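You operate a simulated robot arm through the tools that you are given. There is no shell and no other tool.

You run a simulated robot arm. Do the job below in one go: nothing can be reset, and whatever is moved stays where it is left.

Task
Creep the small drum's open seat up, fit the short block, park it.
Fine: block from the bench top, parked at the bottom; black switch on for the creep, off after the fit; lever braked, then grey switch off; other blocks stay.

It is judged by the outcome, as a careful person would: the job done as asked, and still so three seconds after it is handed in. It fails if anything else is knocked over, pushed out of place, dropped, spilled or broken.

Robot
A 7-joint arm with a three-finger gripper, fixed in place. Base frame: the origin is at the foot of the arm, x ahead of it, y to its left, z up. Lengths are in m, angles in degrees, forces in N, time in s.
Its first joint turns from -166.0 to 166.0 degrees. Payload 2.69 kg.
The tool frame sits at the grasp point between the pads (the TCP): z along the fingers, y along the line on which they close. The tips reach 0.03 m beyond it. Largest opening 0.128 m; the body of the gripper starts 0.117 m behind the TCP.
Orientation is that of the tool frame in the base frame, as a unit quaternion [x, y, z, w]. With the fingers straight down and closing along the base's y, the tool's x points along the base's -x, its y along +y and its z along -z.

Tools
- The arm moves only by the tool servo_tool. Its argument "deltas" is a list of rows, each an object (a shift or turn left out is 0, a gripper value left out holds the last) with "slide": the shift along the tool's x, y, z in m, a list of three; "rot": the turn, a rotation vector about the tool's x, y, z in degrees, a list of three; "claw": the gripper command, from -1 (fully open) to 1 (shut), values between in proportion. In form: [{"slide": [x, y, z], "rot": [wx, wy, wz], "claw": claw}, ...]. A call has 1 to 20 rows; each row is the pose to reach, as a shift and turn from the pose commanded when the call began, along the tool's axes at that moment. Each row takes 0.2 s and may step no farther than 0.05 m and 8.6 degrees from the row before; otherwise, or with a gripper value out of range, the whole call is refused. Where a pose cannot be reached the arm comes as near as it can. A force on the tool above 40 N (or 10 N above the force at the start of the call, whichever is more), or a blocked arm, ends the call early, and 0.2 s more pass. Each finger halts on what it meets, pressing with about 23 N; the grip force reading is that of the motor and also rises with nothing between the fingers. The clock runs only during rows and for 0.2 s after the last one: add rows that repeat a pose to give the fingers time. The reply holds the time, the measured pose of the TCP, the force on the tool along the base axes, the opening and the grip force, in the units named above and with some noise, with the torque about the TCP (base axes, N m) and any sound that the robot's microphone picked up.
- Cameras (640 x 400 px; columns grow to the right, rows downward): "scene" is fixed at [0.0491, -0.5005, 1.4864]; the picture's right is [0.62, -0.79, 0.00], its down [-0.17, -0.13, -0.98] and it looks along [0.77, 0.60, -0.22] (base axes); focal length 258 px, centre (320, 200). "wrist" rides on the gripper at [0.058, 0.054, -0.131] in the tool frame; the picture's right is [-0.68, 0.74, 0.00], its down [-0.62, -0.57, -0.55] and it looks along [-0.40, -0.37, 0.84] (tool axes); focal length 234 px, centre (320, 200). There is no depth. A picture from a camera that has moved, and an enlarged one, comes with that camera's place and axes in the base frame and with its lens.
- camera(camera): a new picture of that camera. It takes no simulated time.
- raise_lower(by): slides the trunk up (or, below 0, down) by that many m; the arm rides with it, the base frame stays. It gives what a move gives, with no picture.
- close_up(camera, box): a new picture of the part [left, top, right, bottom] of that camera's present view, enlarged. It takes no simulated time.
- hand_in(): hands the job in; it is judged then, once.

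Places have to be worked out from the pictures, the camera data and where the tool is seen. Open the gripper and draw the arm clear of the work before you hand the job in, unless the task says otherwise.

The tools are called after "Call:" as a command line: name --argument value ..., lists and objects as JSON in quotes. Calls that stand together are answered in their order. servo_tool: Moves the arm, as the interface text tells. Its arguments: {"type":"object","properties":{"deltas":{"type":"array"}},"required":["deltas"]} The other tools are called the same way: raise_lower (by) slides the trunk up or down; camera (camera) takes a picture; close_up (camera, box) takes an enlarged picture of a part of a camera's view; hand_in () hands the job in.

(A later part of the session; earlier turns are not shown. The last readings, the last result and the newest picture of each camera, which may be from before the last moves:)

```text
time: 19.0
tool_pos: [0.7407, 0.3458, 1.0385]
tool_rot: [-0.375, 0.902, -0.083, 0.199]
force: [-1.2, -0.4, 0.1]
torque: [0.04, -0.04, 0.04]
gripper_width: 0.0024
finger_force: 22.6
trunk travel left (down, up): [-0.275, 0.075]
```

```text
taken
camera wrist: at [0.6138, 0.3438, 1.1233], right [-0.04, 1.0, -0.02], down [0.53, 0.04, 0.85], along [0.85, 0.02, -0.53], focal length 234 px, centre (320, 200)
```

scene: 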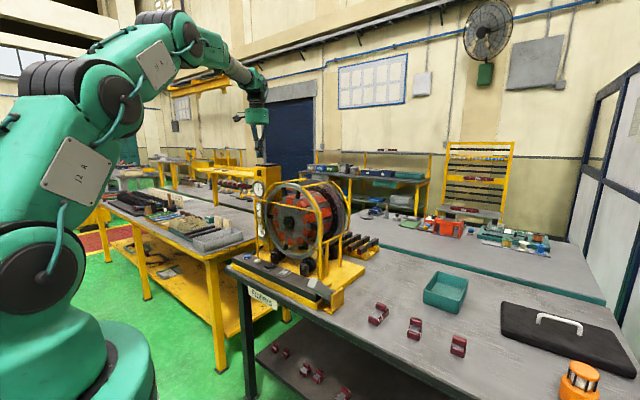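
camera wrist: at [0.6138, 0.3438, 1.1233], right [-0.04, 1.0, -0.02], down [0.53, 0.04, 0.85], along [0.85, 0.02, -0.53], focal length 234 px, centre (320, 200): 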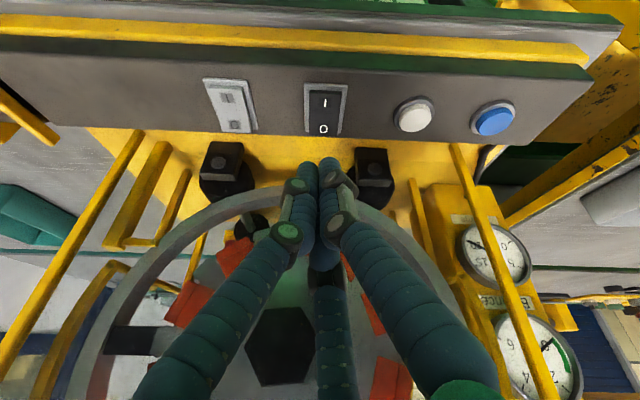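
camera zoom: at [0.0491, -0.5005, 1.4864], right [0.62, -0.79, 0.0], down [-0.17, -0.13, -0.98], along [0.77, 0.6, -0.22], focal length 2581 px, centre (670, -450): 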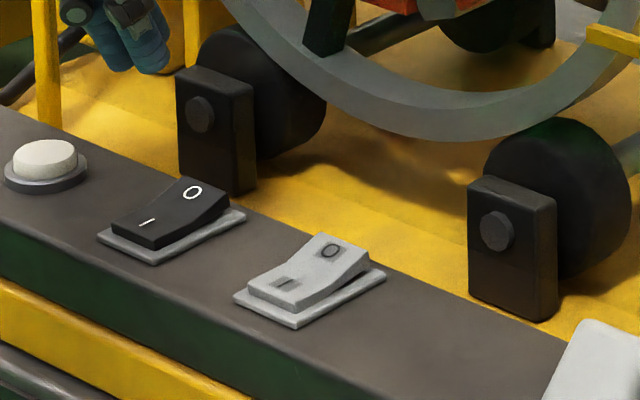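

Black switch is on and the drum stayed still. Next I line up over the white button, at about (0.763, 0.437), to find out what it does under creep.

Call:
servo_tool --deltas '[{"slide": [-0.0191, 0.0239, 0.015]}, {"slide": [-0.0381, 0.0477, 0.0299]}, {"slide": [-0.0572, 0.0716, 0.0449]}, {"slide": [-0.0572, 0.0716, 0.0449]}]'

Call:
camera --camera "wrist"

Call:
close_up --camera "scene" --box '[240, 230, 300, 280]'

```text
time: 20.0
tool_pos: [0.7516, 0.4385, 0.994]
tool_rot: [-0.374, 0.902, -0.083, 0.2]
force: [0.9, 1.0, -0.1]
torque: [-0.04, -0.02, -0.03]
gripper_width: 0.0021
finger_force: 23.0
trunk travel left (down, up): [-0.275, 0.075]
```

```text
taken
camera wrist: at [0.6239, 0.4356, 1.0785], right [-0.04, 1.0, -0.02], down [0.52, 0.04, 0.85], along [0.85, 0.02, -0.53], focal length 234 px, centre (320, 200)
```

wrist: 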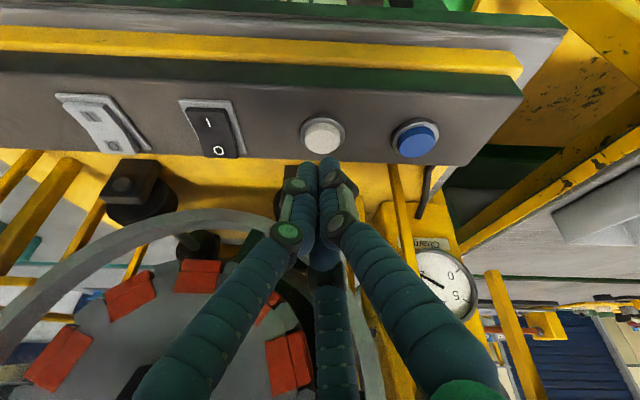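

```text
8.00 times, centred on (270, 255) of scene
camera zoom: at [0.0491, -0.5005, 1.4864], right [0.62, -0.79, 0.0], down [-0.17, -0.13, -0.98], along [0.77, 0.6, -0.22], focal length 2065 px, centre (720, -240)
```

zoom: 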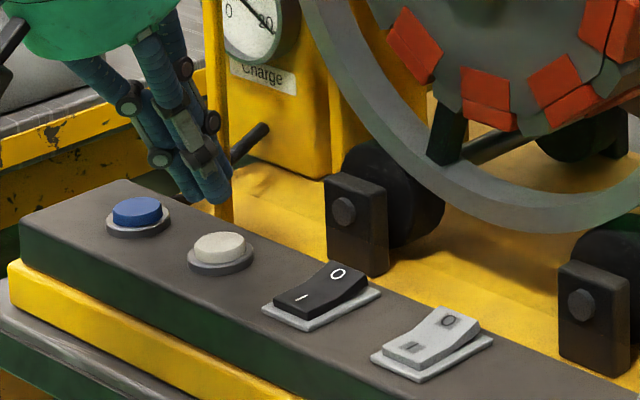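

The tip is centred over the white button. I press down in small steps and look at the drum with the clock stopped.

Call:
servo_tool --deltas '[{"slide": [0.0036, 0.0036, 0.0109]}, {"slide": [0.0072, 0.0072, 0.0217]}, {"slide": [0.0081, 0.0081, 0.0244]}, {"slide": [0.009, 0.009, 0.0272]}, {"slide": [0.0099, 0.01, 0.0299]}]'

Call:
close_up --camera "scene" --box '[235, 170, 365, 290]'

Call:
close_up --camera "scene" --box '[240, 230, 300, 280]'

```text
time: 21.2
tool_pos: [0.7524, 0.4391, 0.9617]
tool_rot: [-0.374, 0.902, -0.083, 0.201]
force: [0.0, 0.3, 3.7]
torque: [-0.01, -0.02, -0.01]
gripper_width: 0.0024
finger_force: 23.1
trunk travel left (down, up): [-0.275, 0.075]
heard: click
```

```text
3.33 times, centred on (300, 230) of scene
camera zoom: at [0.0491, -0.5005, 1.4864], right [0.62, -0.79, 0.0], down [-0.17, -0.13, -0.98], along [0.77, 0.6, -0.22], focal length 860 px, centre (387, 100)
```

zoom: 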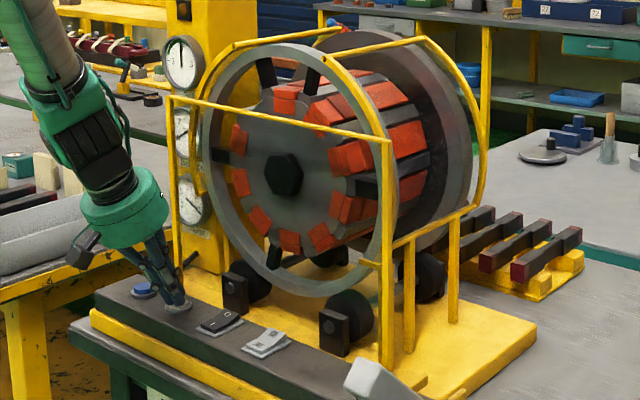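

```text
8.00 times, centred on (270, 255) of scene
camera zoom: at [0.0491, -0.5005, 1.4864], right [0.62, -0.79, 0.0], down [-0.17, -0.13, -0.98], along [0.77, 0.6, -0.22], focal length 2065 px, centre (720, -240)
```

zoom: 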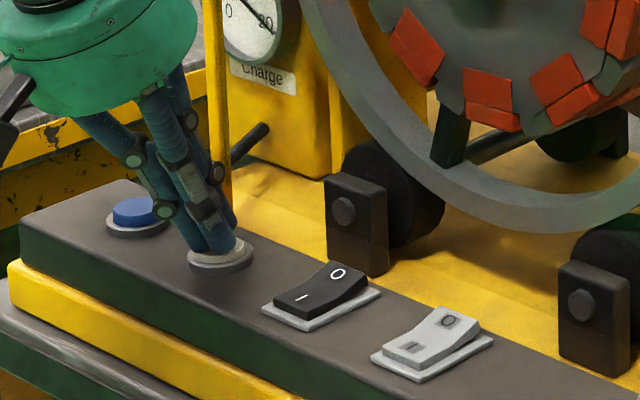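

A click was heard, so the white button is down. I hold it briefly and compare the drum.

Call:
servo_tool --deltas '[{"slide": [0.0003, 0.0003, 0.001]}, {"slide": [0.0003, 0.0003, 0.001]}]'

Call:
close_up --camera "scene" --box '[235, 170, 365, 290]'

Call:
close_up --camera "scene" --box '[225, 170, 275, 240]'

```text
time: 21.8
tool_pos: [0.7526, 0.4392, 0.9618]
tool_rot: [-0.374, 0.902, -0.083, 0.2]
force: [-2.8, -2.0, 5.4]
torque: [-0.04, 0.07, -0.01]
gripper_width: 0.0021
finger_force: 23.4
trunk travel left (down, up): [-0.275, 0.075]
```

```text
3.33 times, centred on (300, 230) of scene
camera zoom: at [0.0491, -0.5005, 1.4864], right [0.62, -0.79, 0.0], down [-0.17, -0.13, -0.98], along [0.77, 0.6, -0.22], focal length 860 px, centre (387, 100)
```

zoom: 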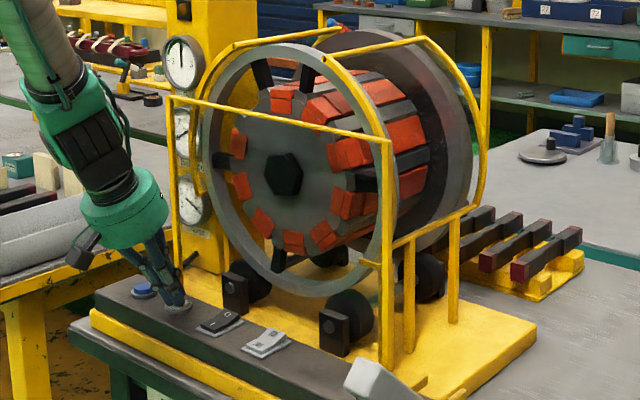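

```text
5.71 times, centred on (250, 205) of scene
camera zoom: at [0.0491, -0.5005, 1.4864], right [0.62, -0.79, 0.0], down [-0.17, -0.13, -0.98], along [0.77, 0.6, -0.22], focal length 1475 px, centre (720, 171)
```

zoom: 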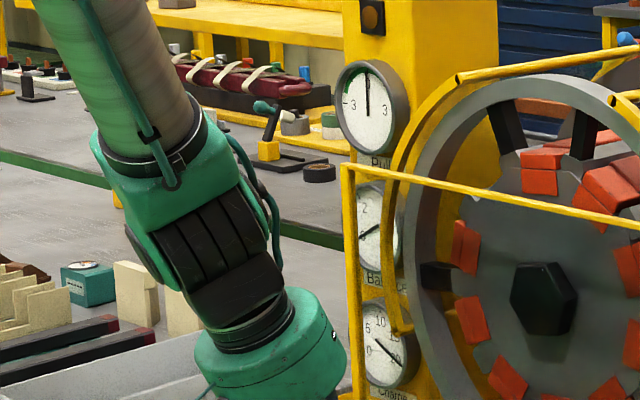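

White turns the drum's top toward the gauge column (+y), which is away from what I need. I release it and move over to the blue button.

Call:
servo_tool --deltas '[{"slide": [-0.009, -0.009, -0.0272]}, {"slide": [-0.0389, 0.019, -0.0266]}, {"slide": [-0.0688, 0.0471, -0.026]}, {"slide": [-0.0688, 0.0471, -0.026]}]'

Call:
camera --camera "wrist"

Call:
close_up --camera "scene" --box '[235, 170, 365, 290]'

```text
time: 22.8
tool_pos: [0.755, 0.5225, 0.9921]
tool_rot: [-0.372, 0.902, -0.083, 0.201]
force: [0.0, -0.2, -0.2]
torque: [-0.09, -0.02, 0.01]
gripper_width: 0.0021
finger_force: 22.2
trunk travel left (down, up): [-0.275, 0.075]
```

```text
taken
camera wrist: at [0.6278, 0.5188, 1.0754], right [-0.04, 1.0, -0.02], down [0.52, 0.04, 0.85], along [0.85, 0.02, -0.53], focal length 234 px, centre (320, 200)
```

wrist: 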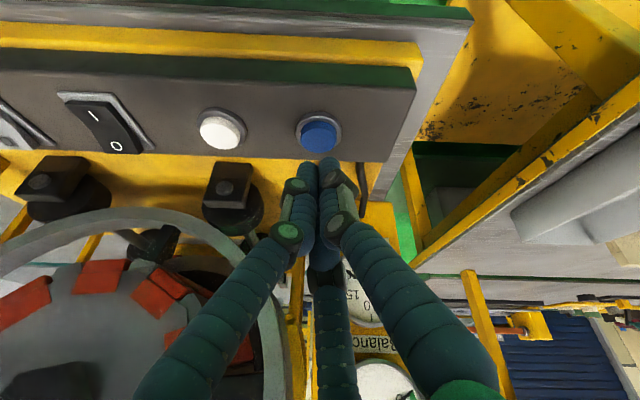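

```text
3.33 times, centred on (300, 230) of scene
camera zoom: at [0.0491, -0.5005, 1.4864], right [0.62, -0.79, 0.0], down [-0.17, -0.13, -0.98], along [0.77, 0.6, -0.22], focal length 860 px, centre (387, 100)
```

zoom: 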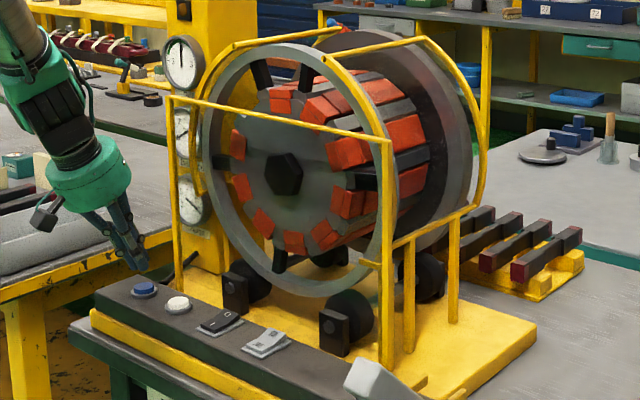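

Blue is right under the tip. I press it the same way and watch which way the drum turns.

Call:
servo_tool --deltas '[{"slide": [0.0036, 0.0036, 0.0109]}, {"slide": [0.0072, 0.0072, 0.0217]}, {"slide": [0.0081, 0.0081, 0.0244]}, {"slide": [0.009, 0.009, 0.0272]}, {"slide": [0.0096, 0.0097, 0.029]}]'

Call:
close_up --camera "scene" --box '[235, 170, 365, 290]'

```text
time: 24.0
tool_pos: [0.7548, 0.5222, 0.9603]
tool_rot: [-0.373, 0.902, -0.082, 0.2]
force: [-4.5, -3.5, 13.9]
torque: [-0.03, 0.15, 0.04]
gripper_width: 0.002
finger_force: 22.0
trunk travel left (down, up): [-0.275, 0.075]
heard: click
```

```text
3.33 times, centred on (300, 230) of scene
camera zoom: at [0.0491, -0.5005, 1.4864], right [0.62, -0.79, 0.0], down [-0.17, -0.13, -0.98], along [0.77, 0.6, -0.22], focal length 860 px, centre (387, 100)
```

zoom: 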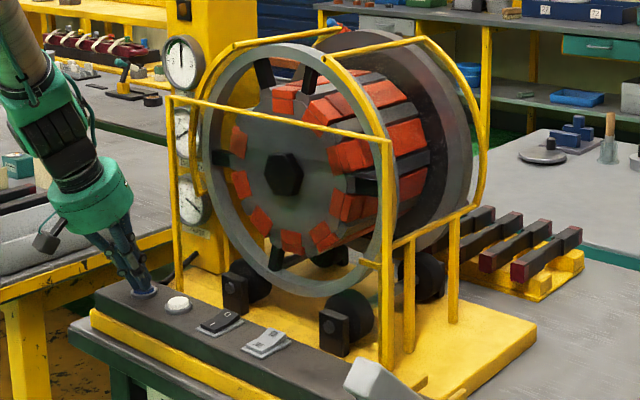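

Blue turns it the right way (top toward −y). I keep it held for about a second and measure the rate.

Call:
servo_tool --deltas '[{"slide": [0, 0, 0]}, {"slide": [0, 0, 0]}, {"slide": [0, 0, 0]}, {"slide": [0, 0, 0]}, {"slide": [0, 0, 0]}]'

Call:
close_up --camera "scene" --box '[235, 170, 365, 290]'

```text
time: 25.2
tool_pos: [0.7543, 0.5207, 0.9605]
tool_rot: [-0.374, 0.902, -0.083, 0.201]
force: [1.7, 0.5, 15.8]
torque: [0.07, -0.08, -0.03]
gripper_width: 0.002
finger_force: 22.8
trunk travel left (down, up): [-0.275, 0.075]
```

```text
3.33 times, centred on (300, 230) of scene
camera zoom: at [0.0491, -0.5005, 1.4864], right [0.62, -0.79, 0.0], down [-0.17, -0.13, -0.98], along [0.77, 0.6, -0.22], focal length 860 px, centre (387, 100)
```

zoom: 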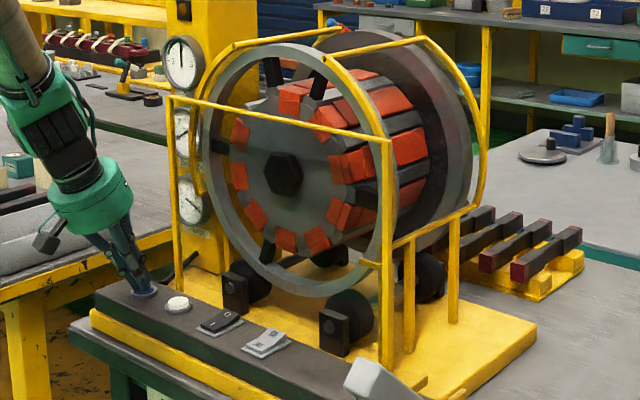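

Rate is about 6°/s, with roughly 30° to go. I hold for about 3 s more and then check.

Call:
servo_tool --deltas '[{"slide": [0, 0, 0]}, {"slide": [0, 0, 0]}, {"slide": [0, 0, 0]}, {"slide": [0, 0, 0]}, {"slide": [0, 0, 0]}, {"slide": [0, 0, 0]}, {"slide": [0, 0, 0]}, {"slide": [0, 0, 0]}, {"slide": [0, 0, 0]}, {"slide": [0, 0, 0]}, {"slide": [0, 0, 0]}, {"slide": [0, 0, 0]}, {"slide": [0, 0, 0]}, {"slide": [0, 0, 0]}]'

Call:
close_up --camera "scene" --box '[235, 170, 365, 290]'

Call:
close_up --camera "scene" --box '[262, 178, 322, 228]'

```text
time: 28.2
tool_pos: [0.7545, 0.5212, 0.9597]
tool_rot: [-0.372, 0.902, -0.083, 0.201]
force: [3.3, 3.9, 18.4]
torque: [0.22, -0.09, -0.01]
gripper_width: 0.0023
finger_force: 22.9
trunk travel left (down, up): [-0.275, 0.075]
```

```text
3.33 times, centred on (300, 230) of scene
camera zoom: at [0.0491, -0.5005, 1.4864], right [0.62, -0.79, 0.0], down [-0.17, -0.13, -0.98], along [0.77, 0.6, -0.22], focal length 860 px, centre (387, 100)
```

zoom: 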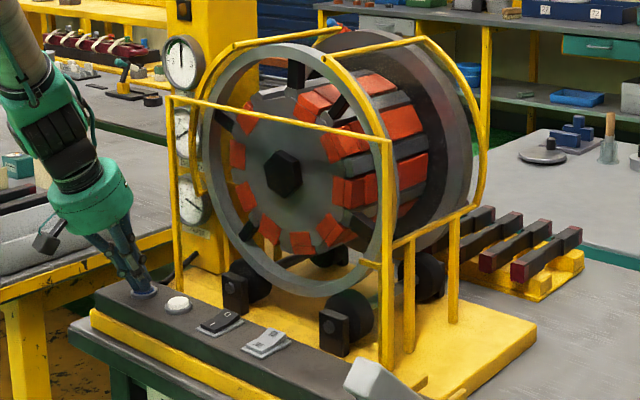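

```text
8.00 times, centred on (292, 203) of scene
camera zoom: at [0.0491, -0.5005, 1.4864], right [0.62, -0.79, 0.0], down [-0.17, -0.13, -0.98], along [0.77, 0.6, -0.22], focal length 2065 px, centre (544, 176)
```

zoom: 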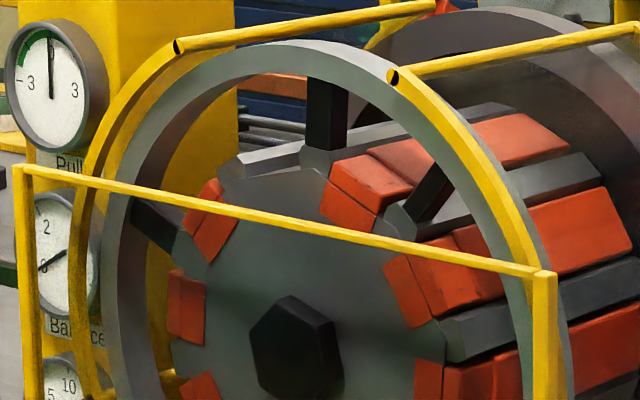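

The open seat is now roughly 15° short of the top. I hold for 1.6 s more and look again.

Call:
servo_tool --deltas '[{"slide": [0, 0, 0]}, {"slide": [0, 0, 0]}, {"slide": [0, 0, 0]}, {"slide": [0, 0, 0]}, {"slide": [0, 0, 0]}, {"slide": [0, 0, 0]}, {"slide": [0, 0, 0]}]'

Call:
close_up --camera "scene" --box '[262, 178, 322, 228]'

Call:
close_up --camera "scene" --box '[270, 180, 310, 210]'

```text
time: 29.8
tool_pos: [0.7546, 0.5208, 0.9588]
tool_rot: [-0.373, 0.902, -0.083, 0.201]
force: [0.7, 2.7, 17.8]
torque: [0.17, 0.02, -0.02]
gripper_width: 0.0022
finger_force: 23.0
trunk travel left (down, up): [-0.275, 0.075]
```

```text
8.00 times, centred on (292, 203) of scene
camera zoom: at [0.0491, -0.5005, 1.4864], right [0.62, -0.79, 0.0], down [-0.17, -0.13, -0.98], along [0.77, 0.6, -0.22], focal length 2065 px, centre (544, 176)
```

zoom: 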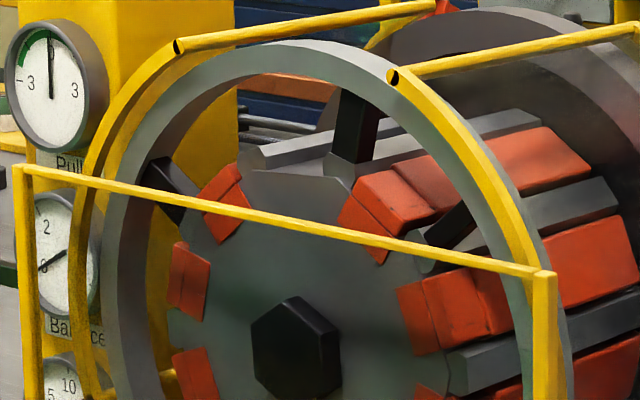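

```text
13.33 times, centred on (290, 195) of scene
camera zoom: at [0.0491, -0.5005, 1.4864], right [0.62, -0.79, 0.0], down [-0.17, -0.13, -0.98], along [0.77, 0.6, -0.22], focal length 3442 px, centre (720, 267)
```

zoom: 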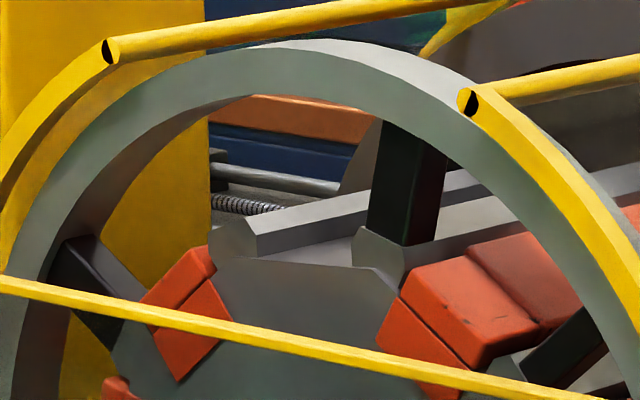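

About 4–5° left. One short hold, then measure again.

Call:
servo_tool --deltas '[{"slide": [0, 0, 0]}]'

Call:
close_up --camera "scene" --box '[270, 180, 310, 210]'

```text
time: 30.2
tool_pos: [0.7542, 0.5207, 0.9596]
tool_rot: [-0.374, 0.902, -0.083, 0.201]
force: [1.0, 1.2, 18.0]
torque: [0.13, 0.0, -0.04]
gripper_width: 0.0022
finger_force: 23.5
trunk travel left (down, up): [-0.275, 0.075]
```

```text
13.33 times, centred on (290, 195) of scene
camera zoom: at [0.0491, -0.5005, 1.4864], right [0.62, -0.79, 0.0], down [-0.17, -0.13, -0.98], along [0.77, 0.6, -0.22], focal length 3442 px, centre (720, 267)
```

zoom: 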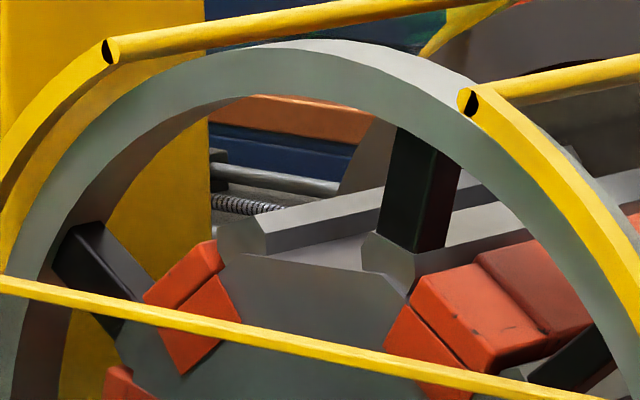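

Within about 1–2° now, and release lets it run on slightly, so I lift off the blue button and measure.

Call:
servo_tool --deltas '[{"slide": [-0.012, -0.012, -0.0362]}, {"slide": [-0.012, -0.012, -0.0362]}, {"slide": [-0.012, -0.012, -0.0362]}]'

Call:
close_up --camera "scene" --box '[270, 180, 310, 210]'

Call:
close_up --camera "scene" --box '[235, 170, 365, 290]'

```text
time: 31.0
tool_pos: [0.7549, 0.521, 0.997]
tool_rot: [-0.374, 0.902, -0.083, 0.2]
force: [0.5, -0.7, -0.2]
torque: [-0.02, 0.0, -0.04]
gripper_width: 0.0022
finger_force: 23.2
trunk travel left (down, up): [-0.275, 0.075]
```

```text
13.33 times, centred on (290, 195) of scene
camera zoom: at [0.0491, -0.5005, 1.4864], right [0.62, -0.79, 0.0], down [-0.17, -0.13, -0.98], along [0.77, 0.6, -0.22], focal length 3442 px, centre (720, 267)
```

zoom: 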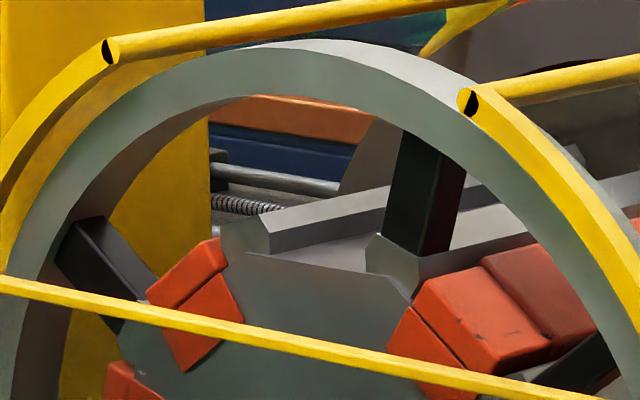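

```text
3.33 times, centred on (300, 230) of scene
camera zoom: at [0.0491, -0.5005, 1.4864], right [0.62, -0.79, 0.0], down [-0.17, -0.13, -0.98], along [0.77, 0.6, -0.22], focal length 860 px, centre (387, 100)
```

zoom: 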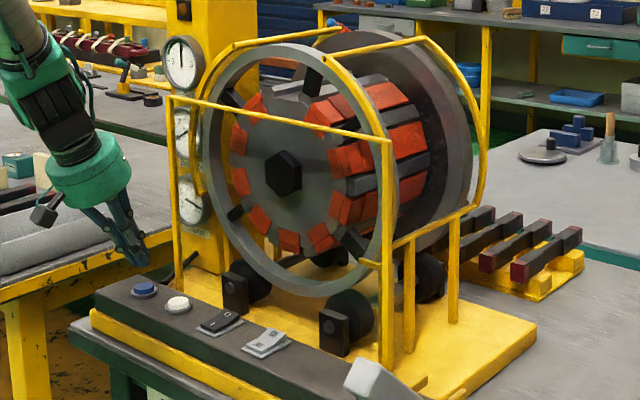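

The open seat is at the top to within a degree or two. I rise back up to the viewing spot above the guard to see inside it.

Call:
servo_tool --deltas '[{"slide": [-0.0108, -0.0165, -0.0434]}, {"slide": [-0.0216, -0.033, -0.0868]}, {"slide": [-0.0324, -0.0495, -0.1303]}, {"slide": [-0.0432, -0.066, -0.1737]}, {"slide": [-0.0539, -0.0826, -0.2171]}, {"slide": [-0.0647, -0.0991, -0.2605]}, {"slide": [-0.0755, -0.1156, -0.304]}, {"slide": [-0.0863, -0.1321, -0.3474]}, {"slide": [-0.0971, -0.1486, -0.3908]}, {"slide": [-0.0971, -0.1486, -0.3908]}]'

Call:
camera --camera "wrist"

Call:
close_up --camera "wrist" --box '[180, 90, 320, 210]'

Call:
close_up --camera "scene" --box '[270, 180, 310, 210]'

```text
time: 33.2
tool_pos: [0.7458, 0.4836, 1.4264]
tool_rot: [-0.373, 0.902, -0.084, 0.2]
force: [-0.7, 0.4, -0.2]
torque: [0.0, -0.01, -0.02]
gripper_width: 0.0023
finger_force: 22.8
trunk travel left (down, up): [-0.275, 0.075]
```

```text
taken
camera wrist: at [0.6202, 0.4811, 1.5102], right [-0.04, 1.0, -0.02], down [0.53, 0.04, 0.85], along [0.85, 0.02, -0.53], focal length 234 px, centre (320, 200)
```

wrist: 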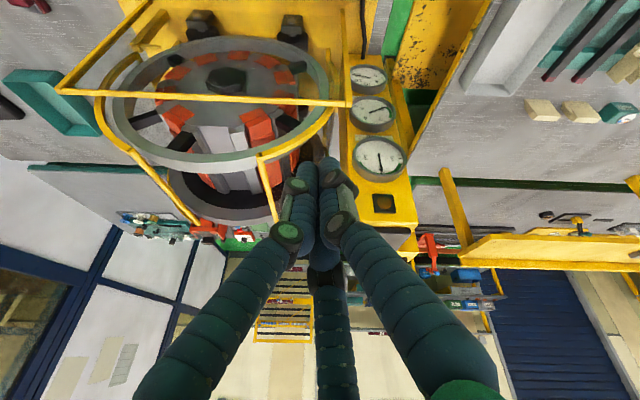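

```text
3.33 times, centred on (250, 150) of wrist
camera zoom: at [0.6202, 0.4811, 1.5102], right [-0.04, 1.0, -0.02], down [0.53, 0.04, 0.85], along [0.85, 0.02, -0.53], focal length 781 px, centre (553, 367)
```

zoom: 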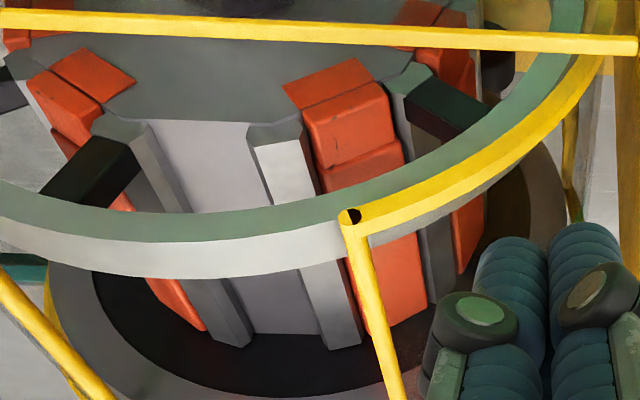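

```text
13.33 times, centred on (290, 195) of scene
camera zoom: at [0.0491, -0.5005, 1.4864], right [0.62, -0.79, 0.0], down [-0.17, -0.13, -0.98], along [0.77, 0.6, -0.22], focal length 3442 px, centre (720, 267)
```

zoom: 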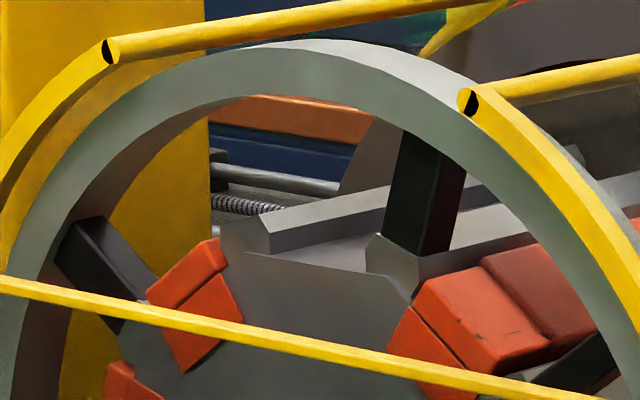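

The seat floor is at z≈1.228, centred at y≈0.322 and running from x≈0.873 to 1.04, with sloped walls about 15 mm high. It stays put, so I straighten the tool and head over to the short block.

Call:
servo_tool --deltas '[{"slide": [0.0278, -0.035, 0.0024], "rot": [-1.97, 1.97, 0]}, {"slide": [0.0557, -0.07, 0.0049], "rot": [-3.93, 3.93, 0]}, {"slide": [0.0835, -0.105, 0.0073], "rot": [-5.9, 5.9, 0]}, {"slide": [0.1114, -0.14, 0.0097], "rot": [-7.87, 7.87, 0]}, {"slide": [0.1392, -0.175, 0.0122], "rot": [-9.83, 9.83, 0]}, {"slide": [0.1671, -0.21, 0.0146], "rot": [-11.8, 11.8, 0]}, {"slide": [0.1949, -0.245, 0.017], "rot": [-13.77, 13.77, 0]}, {"slide": [0.2228, -0.28, 0.0195], "rot": [-15.73, 15.73, 0]}, {"slide": [0.2506, -0.315, 0.0219], "rot": [-17.7, 17.7, 0]}]'

Call:
servo_tool --deltas '[{"slide": [0.0295, -0.0349, 0], "rot": [0, 0, 3.3]}, {"slide": [0.0589, -0.0698, 0], "rot": [0, 0, 6.6]}, {"slide": [0.0884, -0.1047, 0], "rot": [0, 0, 9.9]}, {"slide": [0.1178, -0.1396, 0], "rot": [0, 0, 13.2]}, {"slide": [0.1473, -0.1745, 0], "rot": [0, 0, 16.5]}, {"slide": [0.1767, -0.2095, 0], "rot": [0, 0, 19.8]}, {"slide": [0.2062, -0.2444, 0], "rot": [0, 0, 23.1]}, {"slide": [0.2356, -0.2793, 0], "rot": [0, 0, 26.4]}, {"slide": [0.2651, -0.3142, 0], "rot": [0, 0, 29.7]}, {"slide": [0.2945, -0.3491, 0], "rot": [0, 0, 33.0]}, {"slide": [0.324, -0.384, 0], "rot": [0, 0, 36.2], "claw": -1}]'

```text
time: 35.2
tool_pos: [0.7982, 0.0835, 1.4259]
tool_rot: [-0.383, 0.924, 0.0, -0.001]
force: [-0.2, 0.4, 0.2]
torque: [0.07, 0.01, -0.02]
gripper_width: 0.0023
finger_force: 22.9
trunk travel left (down, up): [-0.275, 0.075]
```

```text
time: 37.6
tool_pos: [0.8394, -0.4175, 1.4249]
tool_rot: [-0.076, 0.997, 0.001, -0.001]
force: [0.3, -0.1, 0.4]
torque: [0.05, -0.02, -0.01]
gripper_width: 0.0947
finger_force: 0.1
trunk travel left (down, up): [-0.275, 0.075]
```

Now I descend to about 0.15 m above the block with the gripper open, to see it between the fingers.

Call:
servo_tool --deltas '[{"slide": [0, 0, 0.045], "claw": -1}, {"slide": [0, 0, 0.09]}, {"slide": [0, 0, 0.135]}, {"slide": [0, 0, 0.18]}, {"slide": [0, 0, 0.225]}, {"slide": [0, 0, 0.27]}, {"slide": [0, 0, 0.315]}, {"slide": [0, 0, 0.36]}, {"slide": [0, 0, 0.376]}, {"slide": [0, 0, 0.376]}]'

Call:
camera --camera "wrist"

Call:
close_up --camera "wrist" --box '[260, 100, 380, 220]'

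Call:
close_up --camera "scene" --box '[400, 250, 520, 370]'

```text
time: 39.8
tool_pos: [0.8388, -0.4149, 1.05]
tool_rot: [-0.075, 0.997, 0.0, 0.0]
force: [-0.3, 0.2, 0.5]
torque: [-0.01, 0.03, -0.01]
gripper_width: 0.1278
finger_force: 0.0
trunk travel left (down, up): [-0.275, 0.075]
```

```text
taken
camera wrist: at [0.773, -0.372, 1.1791], right [0.56, 0.83, 0.0], down [0.69, -0.46, 0.55], along [0.46, -0.31, -0.84], focal length 234 px, centre (320, 200)
```

wrist: 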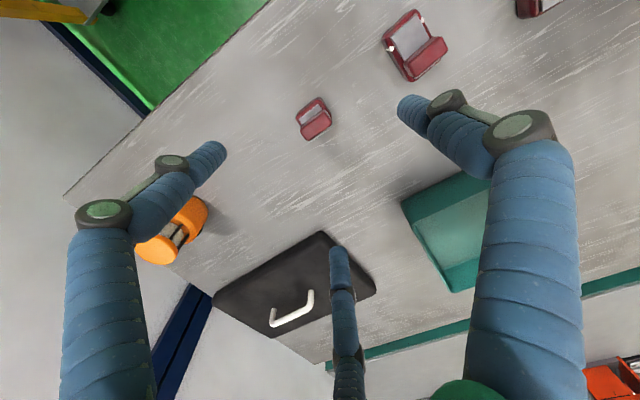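

```text
3.33 times, centred on (320, 160) of wrist
camera zoom: at [0.773, -0.372, 1.1791], right [0.56, 0.83, 0.0], down [0.69, -0.46, 0.55], along [0.46, -0.31, -0.84], focal length 781 px, centre (320, 333)
```

zoom: 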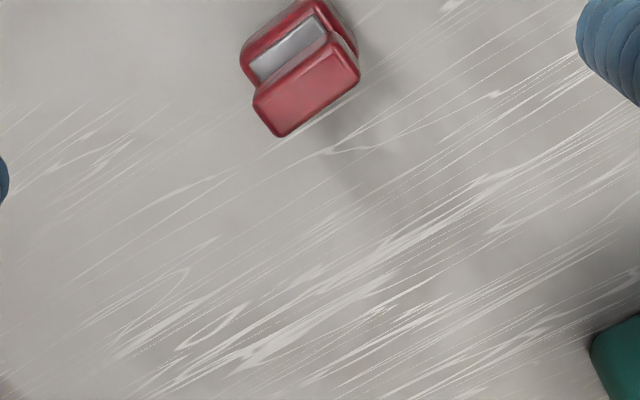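

```text
3.33 times, centred on (460, 310) of scene
camera zoom: at [0.0491, -0.5005, 1.4864], right [0.62, -0.79, 0.0], down [-0.17, -0.13, -0.98], along [0.77, 0.6, -0.22], focal length 860 px, centre (-147, -167)
```

zoom: 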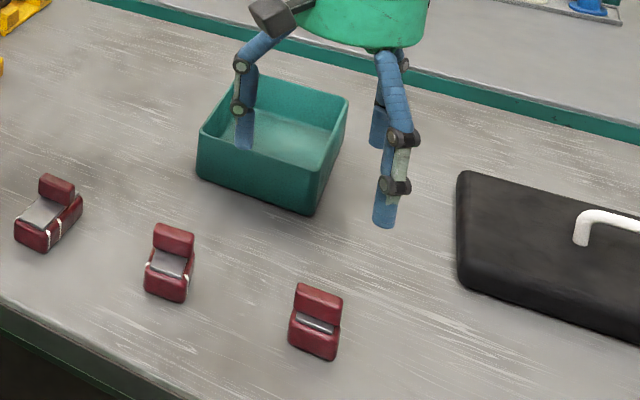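

The block shows up just inside the fingers. I shift a few millimetres to centre it, drop closer (tips still above its grip) and re-measure.

Call:
servo_tool --deltas '[{"slide": [0.0046, -0.0034, 0.038]}, {"slide": [0.0046, -0.0034, 0.075]}, {"slide": [0.0046, -0.0034, 0.075]}]'

Call:
camera --camera "wrist"

Call:
close_up --camera "wrist" --box '[270, 110, 370, 190]'

Call:
close_up --camera "scene" --box '[430, 300, 490, 360]'

```text
time: 40.6
tool_pos: [0.8358, -0.4211, 0.9726]
tool_rot: [-0.077, 0.997, 0.0, 0.001]
force: [-0.5, 0.1, 0.1]
torque: [0.0, 0.06, -0.03]
gripper_width: 0.1281
finger_force: 0.1
trunk travel left (down, up): [-0.275, 0.075]
```

```text
taken
camera wrist: at [0.7698, -0.3767, 1.1034], right [0.56, 0.83, 0.0], down [0.69, -0.46, 0.55], along [0.46, -0.31, -0.84], focal length 234 px, centre (320, 200)
```

wrist: 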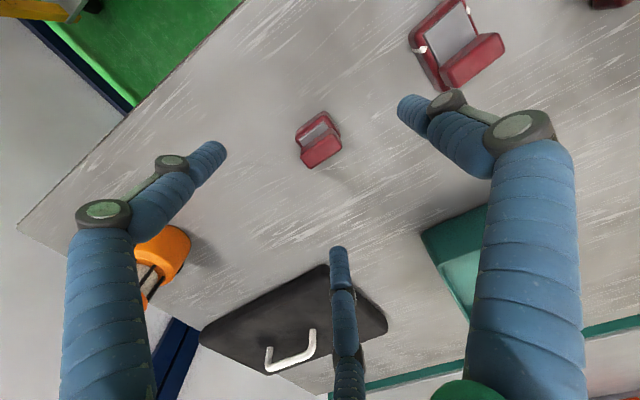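

```text
5.00 times, centred on (320, 150) of wrist
camera zoom: at [0.7698, -0.3767, 1.1034], right [0.56, 0.83, 0.0], down [0.69, -0.46, 0.55], along [0.46, -0.31, -0.84], focal length 1171 px, centre (320, 450)
```

zoom: 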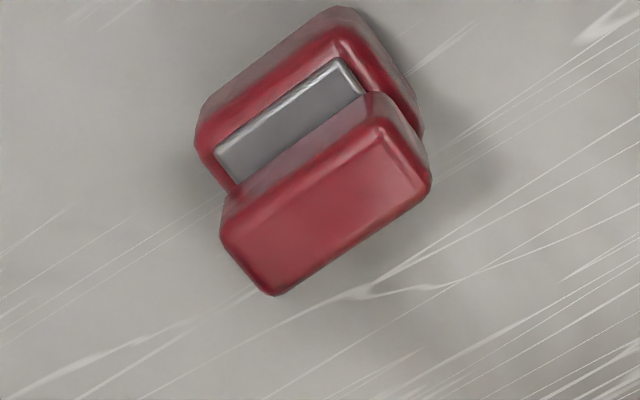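

```text
6.67 times, centred on (460, 330) of scene
camera zoom: at [0.0491, -0.5005, 1.4864], right [0.62, -0.79, 0.0], down [-0.17, -0.13, -0.98], along [0.77, 0.6, -0.22], focal length 1721 px, centre (-613, -667)
```

zoom: 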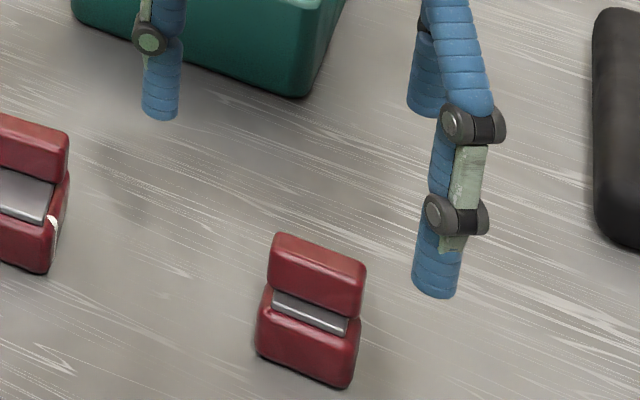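

The short block measures about 36 mm wide, 32 mm long and 45 mm tall, with its grip centred near (0.835, −0.4195) and its top at z≈0.906. I align yaw, narrow the fingers a bit and lower to grip the upper part only, so the tips will stay clear of the seat walls later.

Call:
servo_tool --deltas '[{"slide": [0.0007, 0.0017, 0.0], "rot": [0, 0, 3.4], "claw": -0.2}, {"slide": [0.0007, 0.0017, 0.02], "rot": [0, 0, 6.8], "claw": -0.2}, {"slide": [0.0007, 0.0017, 0.035], "rot": [0, 0, 6.8], "claw": -0.2}, {"slide": [0.0007, 0.0017, 0.035], "rot": [0, 0, 6.8], "claw": -0.2}]'

Call:
camera --camera "wrist"

Call:
close_up --camera "wrist" --box '[240, 100, 400, 220]'

Call:
close_up --camera "scene" --box '[430, 290, 500, 360]'

```text
time: 41.6
tool_pos: [0.8347, -0.4177, 0.9388]
tool_rot: [-0.016, 1.0, 0.0, 0.0]
force: [-0.6, 0.3, -0.8]
torque: [0.0, 0.02, -0.01]
gripper_width: 0.0766
finger_force: 0.1
trunk travel left (down, up): [-0.275, 0.075]
```

```text
taken
camera wrist: at [0.775, -0.3667, 1.0691], right [0.65, 0.76, 0.0], down [0.63, -0.54, 0.55], along [0.42, -0.36, -0.84], focal length 234 px, centre (320, 200)
```

wrist: 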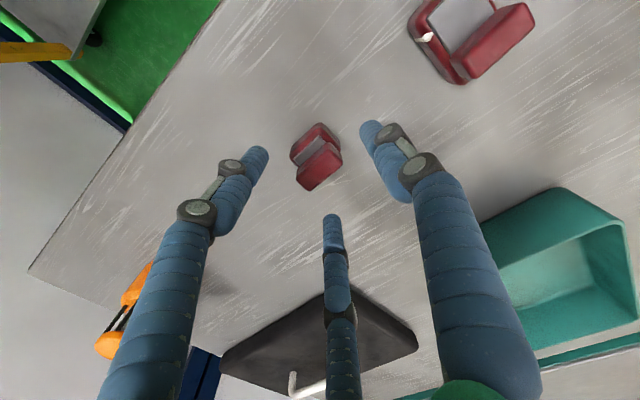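

```text
3.33 times, centred on (320, 160) of wrist
camera zoom: at [0.775, -0.3667, 1.0691], right [0.65, 0.76, 0.0], down [0.63, -0.54, 0.55], along [0.42, -0.36, -0.84], focal length 781 px, centre (320, 333)
```

zoom: 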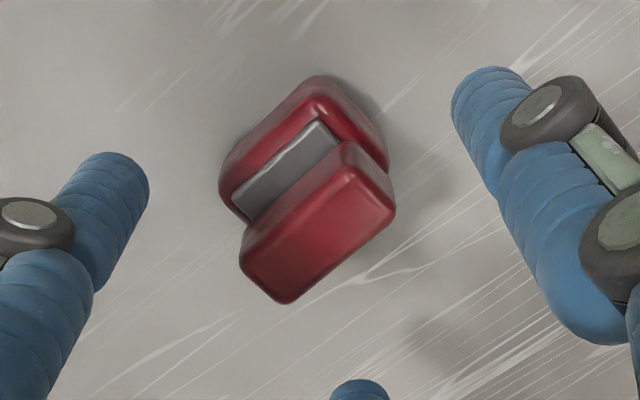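

```text
5.71 times, centred on (465, 325) of scene
camera zoom: at [0.0491, -0.5005, 1.4864], right [0.62, -0.79, 0.0], down [-0.17, -0.13, -0.98], along [0.77, 0.6, -0.22], focal length 1475 px, centre (-509, -514)
```

zoom: 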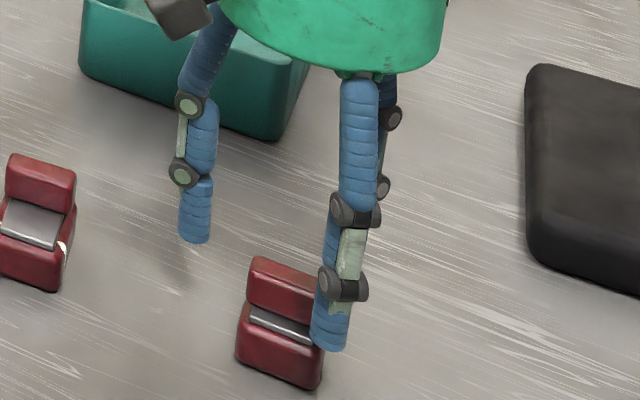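

The block sits between the fingers. I add 3° of yaw, go down to TCP z≈0.909 and close gently on the grip.

Call:
servo_tool --deltas '[{"slide": [0, -0.001, 0.012], "rot": [0, 0, -3]}, {"slide": [0, -0.001, 0.024], "rot": [0, 0, -3]}, {"slide": [0, -0.001, 0.03], "rot": [0, 0, -3]}, {"slide": [0, -0.001, 0.03], "rot": [0, 0, -3]}]'

Call:
camera --camera "wrist"

Call:
close_up --camera "scene" --box '[430, 290, 500, 360]'

```text
time: 42.6
tool_pos: [0.8349, -0.4207, 0.9091]
tool_rot: [-0.043, 0.999, 0.0, 0.0]
force: [0.6, -0.4, 0.5]
torque: [-0.01, 0.03, 0.01]
gripper_width: 0.0767
finger_force: 0.1
trunk travel left (down, up): [-0.275, 0.075]
```

```text
taken
camera wrist: at [0.7722, -0.3712, 1.0395], right [0.61, 0.79, 0.0], down [0.66, -0.51, 0.55], along [0.43, -0.33, -0.84], focal length 234 px, centre (320, 200)
```

wrist: 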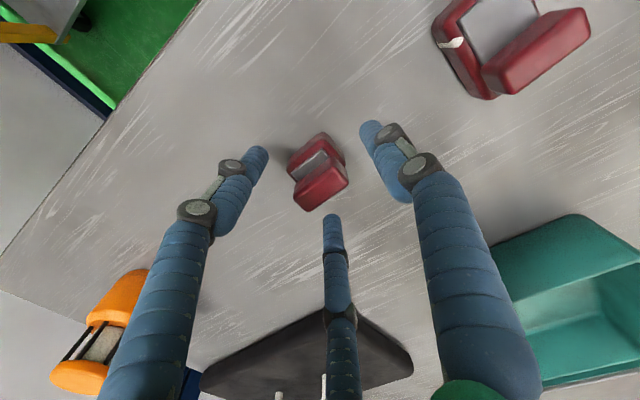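

```text
5.71 times, centred on (465, 325) of scene
camera zoom: at [0.0491, -0.5005, 1.4864], right [0.62, -0.79, 0.0], down [-0.17, -0.13, -0.98], along [0.77, 0.6, -0.22], focal length 1475 px, centre (-509, -514)
```

zoom: 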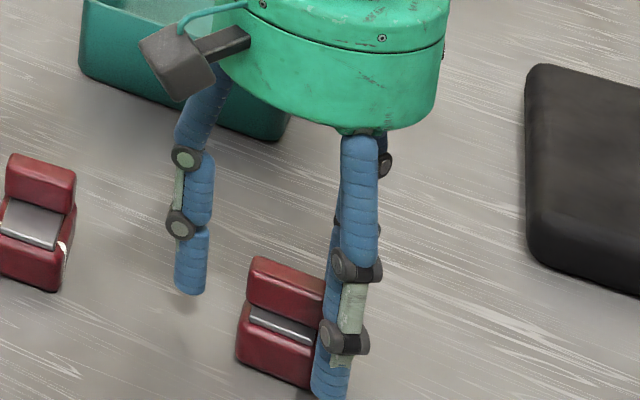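

The grip sits right at the grasp point. I close the fingers.

Call:
servo_tool --deltas '[{"claw": 0.2}, {"claw": 1}, {"claw": 1}, {"claw": 1}]'

Call:
camera --camera "wrist"

Call:
close_up --camera "scene" --box '[430, 290, 500, 360]'

```text
time: 43.6
tool_pos: [0.8355, -0.4193, 0.9092]
tool_rot: [-0.043, 0.999, -0.001, 0.0]
force: [-0.1, -0.5, -0.7]
torque: [-0.06, -0.01, -0.04]
gripper_width: 0.0362
finger_force: 23.3
trunk travel left (down, up): [-0.275, 0.075]
```

```text
taken
camera wrist: at [0.7722, -0.3713, 1.0395], right [0.61, 0.79, 0.0], down [0.66, -0.51, 0.55], along [0.43, -0.33, -0.84], focal length 234 px, centre (320, 200)
```

wrist: 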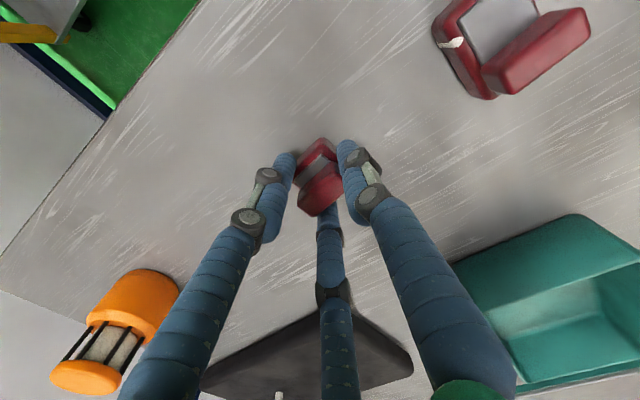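

```text
5.71 times, centred on (465, 325) of scene
camera zoom: at [0.0491, -0.5005, 1.4864], right [0.62, -0.79, 0.0], down [-0.17, -0.13, -0.98], along [0.77, 0.6, -0.22], focal length 1475 px, centre (-509, -514)
```

zoom: 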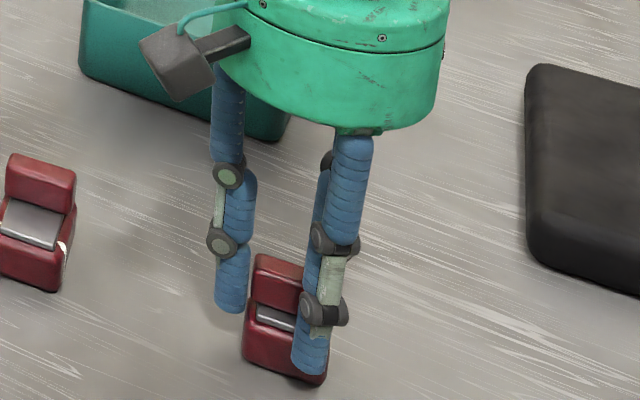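

The grip reads 36.2 mm, so the block is held. I lift it slightly and verify before travelling.

Call:
servo_tool --deltas '[{"slide": [0, 0, -0.01], "claw": 1}, {"slide": [0, 0, -0.03]}, {"slide": [0, 0, -0.06]}, {"slide": [0, 0, -0.06]}]'

Call:
camera --camera "wrist"

Call:
close_up --camera "scene" --box '[430, 270, 500, 350]'

```text
time: 44.6
tool_pos: [0.835, -0.4189, 0.9699]
tool_rot: [-0.043, 0.999, 0.001, -0.001]
force: [-0.4, -0.2, -2.9]
torque: [-0.03, -0.03, 0.0]
gripper_width: 0.0362
finger_force: 23.2
trunk travel left (down, up): [-0.275, 0.075]
```

```text
taken
camera wrist: at [0.7721, -0.3712, 1.0999], right [0.61, 0.79, 0.0], down [0.66, -0.51, 0.55], along [0.43, -0.33, -0.84], focal length 234 px, centre (320, 200)
```

wrist: 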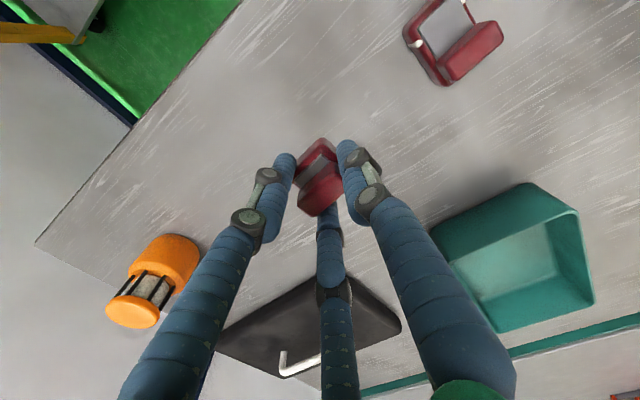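

```text
5.00 times, centred on (465, 310) of scene
camera zoom: at [0.0491, -0.5005, 1.4864], right [0.62, -0.79, 0.0], down [-0.17, -0.13, -0.98], along [0.77, 0.6, -0.22], focal length 1291 px, centre (-405, -350)
```

zoom: 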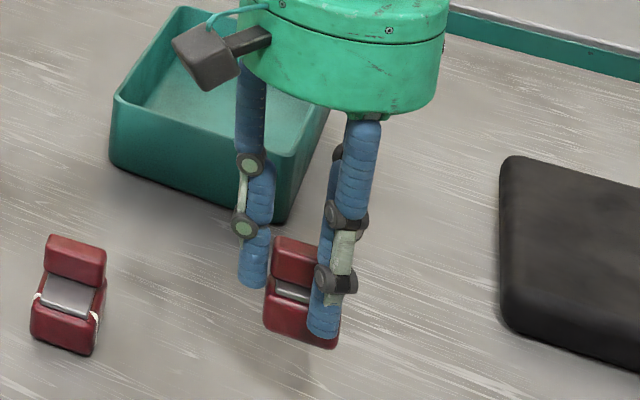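

The block is lifted cleanly. I rise to z≈1.43 before crossing to the drum.

Call:
servo_tool --deltas '[{"slide": [0, 0, -0.046]}, {"slide": [0, 0, -0.092]}, {"slide": [0, 0, -0.138]}, {"slide": [0, 0, -0.184]}, {"slide": [0, 0, -0.23]}, {"slide": [0, 0, -0.276]}, {"slide": [0, 0, -0.322]}, {"slide": [0, 0, -0.368]}, {"slide": [0, 0, -0.414]}, {"slide": [0, 0, -0.46]}]'

```text
time: 46.8
tool_pos: [0.8355, -0.419, 1.4296]
tool_rot: [-0.044, 0.999, 0.0, -0.001]
force: [0.7, 0.3, -2.5]
torque: [-0.01, 0.0, -0.01]
gripper_width: 0.0361
finger_force: 23.0
trunk travel left (down, up): [-0.275, 0.075]
```

Now I carry the block across to a point above the open seat, squaring the yaw to the drum axis on the way.

Call:
servo_tool --deltas '[{"slide": [-0.0117, 0.0455, 0], "rot": [0, 0, 0.31]}, {"slide": [-0.0234, 0.091, 0], "rot": [0, 0, 0.63]}, {"slide": [-0.0351, 0.1365, 0], "rot": [0, 0, 0.94]}, {"slide": [-0.0468, 0.182, 0], "rot": [0, 0, 1.26]}, {"slide": [-0.0585, 0.2275, 0], "rot": [0, 0, 1.57]}, {"slide": [-0.0702, 0.273, 0], "rot": [0, 0, 1.89]}, {"slide": [-0.0819, 0.3185, 0], "rot": [0, 0, 2.2]}, {"slide": [-0.0936, 0.364, 0], "rot": [0, 0, 2.52]}, {"slide": [-0.1052, 0.4094, 0], "rot": [0, 0, 2.83]}, {"slide": [-0.1169, 0.4549, 0], "rot": [0, 0, 3.15]}, {"slide": [-0.1286, 0.5004, 0], "rot": [0, 0, 3.46]}, {"slide": [-0.1403, 0.5459, 0], "rot": [0, 0, 3.78]}, {"slide": [-0.152, 0.5914, 0], "rot": [0, 0, 4.09]}, {"slide": [-0.1637, 0.6369, 0], "rot": [0, 0, 4.41]}, {"slide": [-0.1754, 0.6824, 0], "rot": [0, 0, 4.72]}, {"slide": [-0.1871, 0.7279, 0], "rot": [0, 0, 5.04]}, {"slide": [-0.1871, 0.7279, 0], "rot": [0, 0, 5.04]}]'

Call:
camera --camera "wrist"

Call:
close_up --camera "scene" --box '[240, 130, 360, 230]'

```text
time: 50.4
tool_pos: [0.9572, 0.3198, 1.4308]
tool_rot: [0.001, 1.0, 0.0, 0.0]
force: [0.6, 0.6, -2.2]
torque: [-0.03, 0.0, 0.0]
gripper_width: 0.0364
finger_force: 23.1
trunk travel left (down, up): [-0.275, 0.075]
```

```text
taken
camera wrist: at [0.8993, 0.3754, 1.5609], right [0.68, 0.74, 0.0], down [0.61, -0.57, 0.55], along [0.4, -0.37, -0.84], focal length 234 px, centre (320, 200)
```

wrist: 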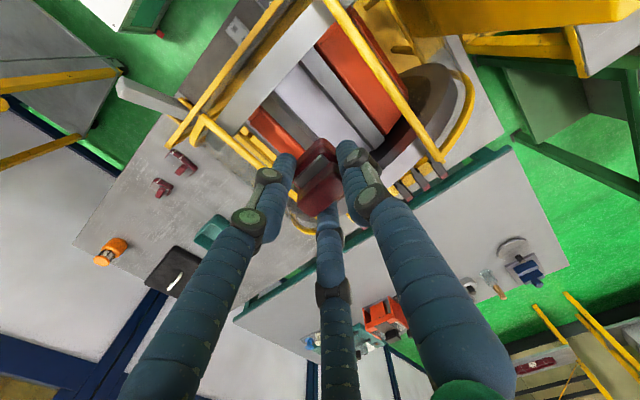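

```text
4.00 times, centred on (300, 180) of scene
camera zoom: at [0.0491, -0.5005, 1.4864], right [0.62, -0.79, 0.0], down [-0.17, -0.13, -0.98], along [0.77, 0.6, -0.22], focal length 1032 px, centre (400, 280)
```

zoom: 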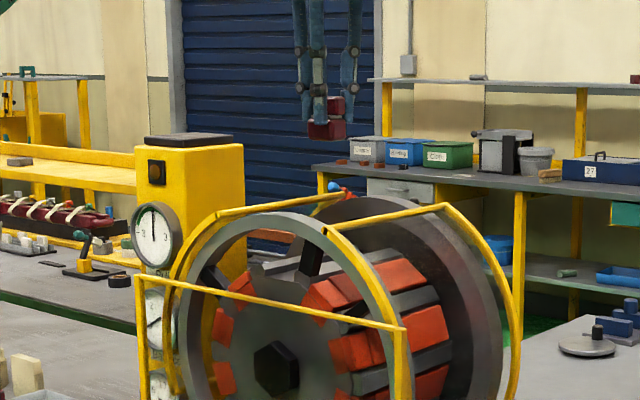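

Reached. I zoom the wrist view to check the block over the seat channel.

Call:
close_up --camera "wrist" --box '[230, 30, 430, 210]'

Call:
close_up --camera "scene" --box '[270, 150, 340, 210]'

```text
2.22 times, centred on (330, 120) of wrist
camera zoom: at [0.8993, 0.3754, 1.5609], right [0.68, 0.74, 0.0], down [0.61, -0.57, 0.55], along [0.4, -0.37, -0.84], focal length 520 px, centre (298, 378)
```

zoom: 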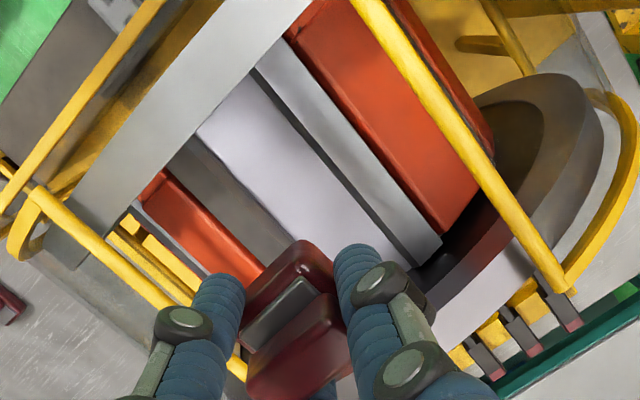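

```text
6.67 times, centred on (305, 180) of scene
camera zoom: at [0.0491, -0.5005, 1.4864], right [0.62, -0.79, 0.0], down [-0.17, -0.13, -0.98], along [0.77, 0.6, -0.22], focal length 1721 px, centre (420, 333)
```

zoom: 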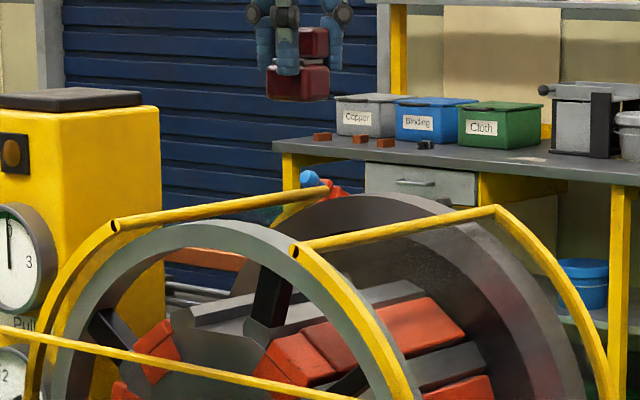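

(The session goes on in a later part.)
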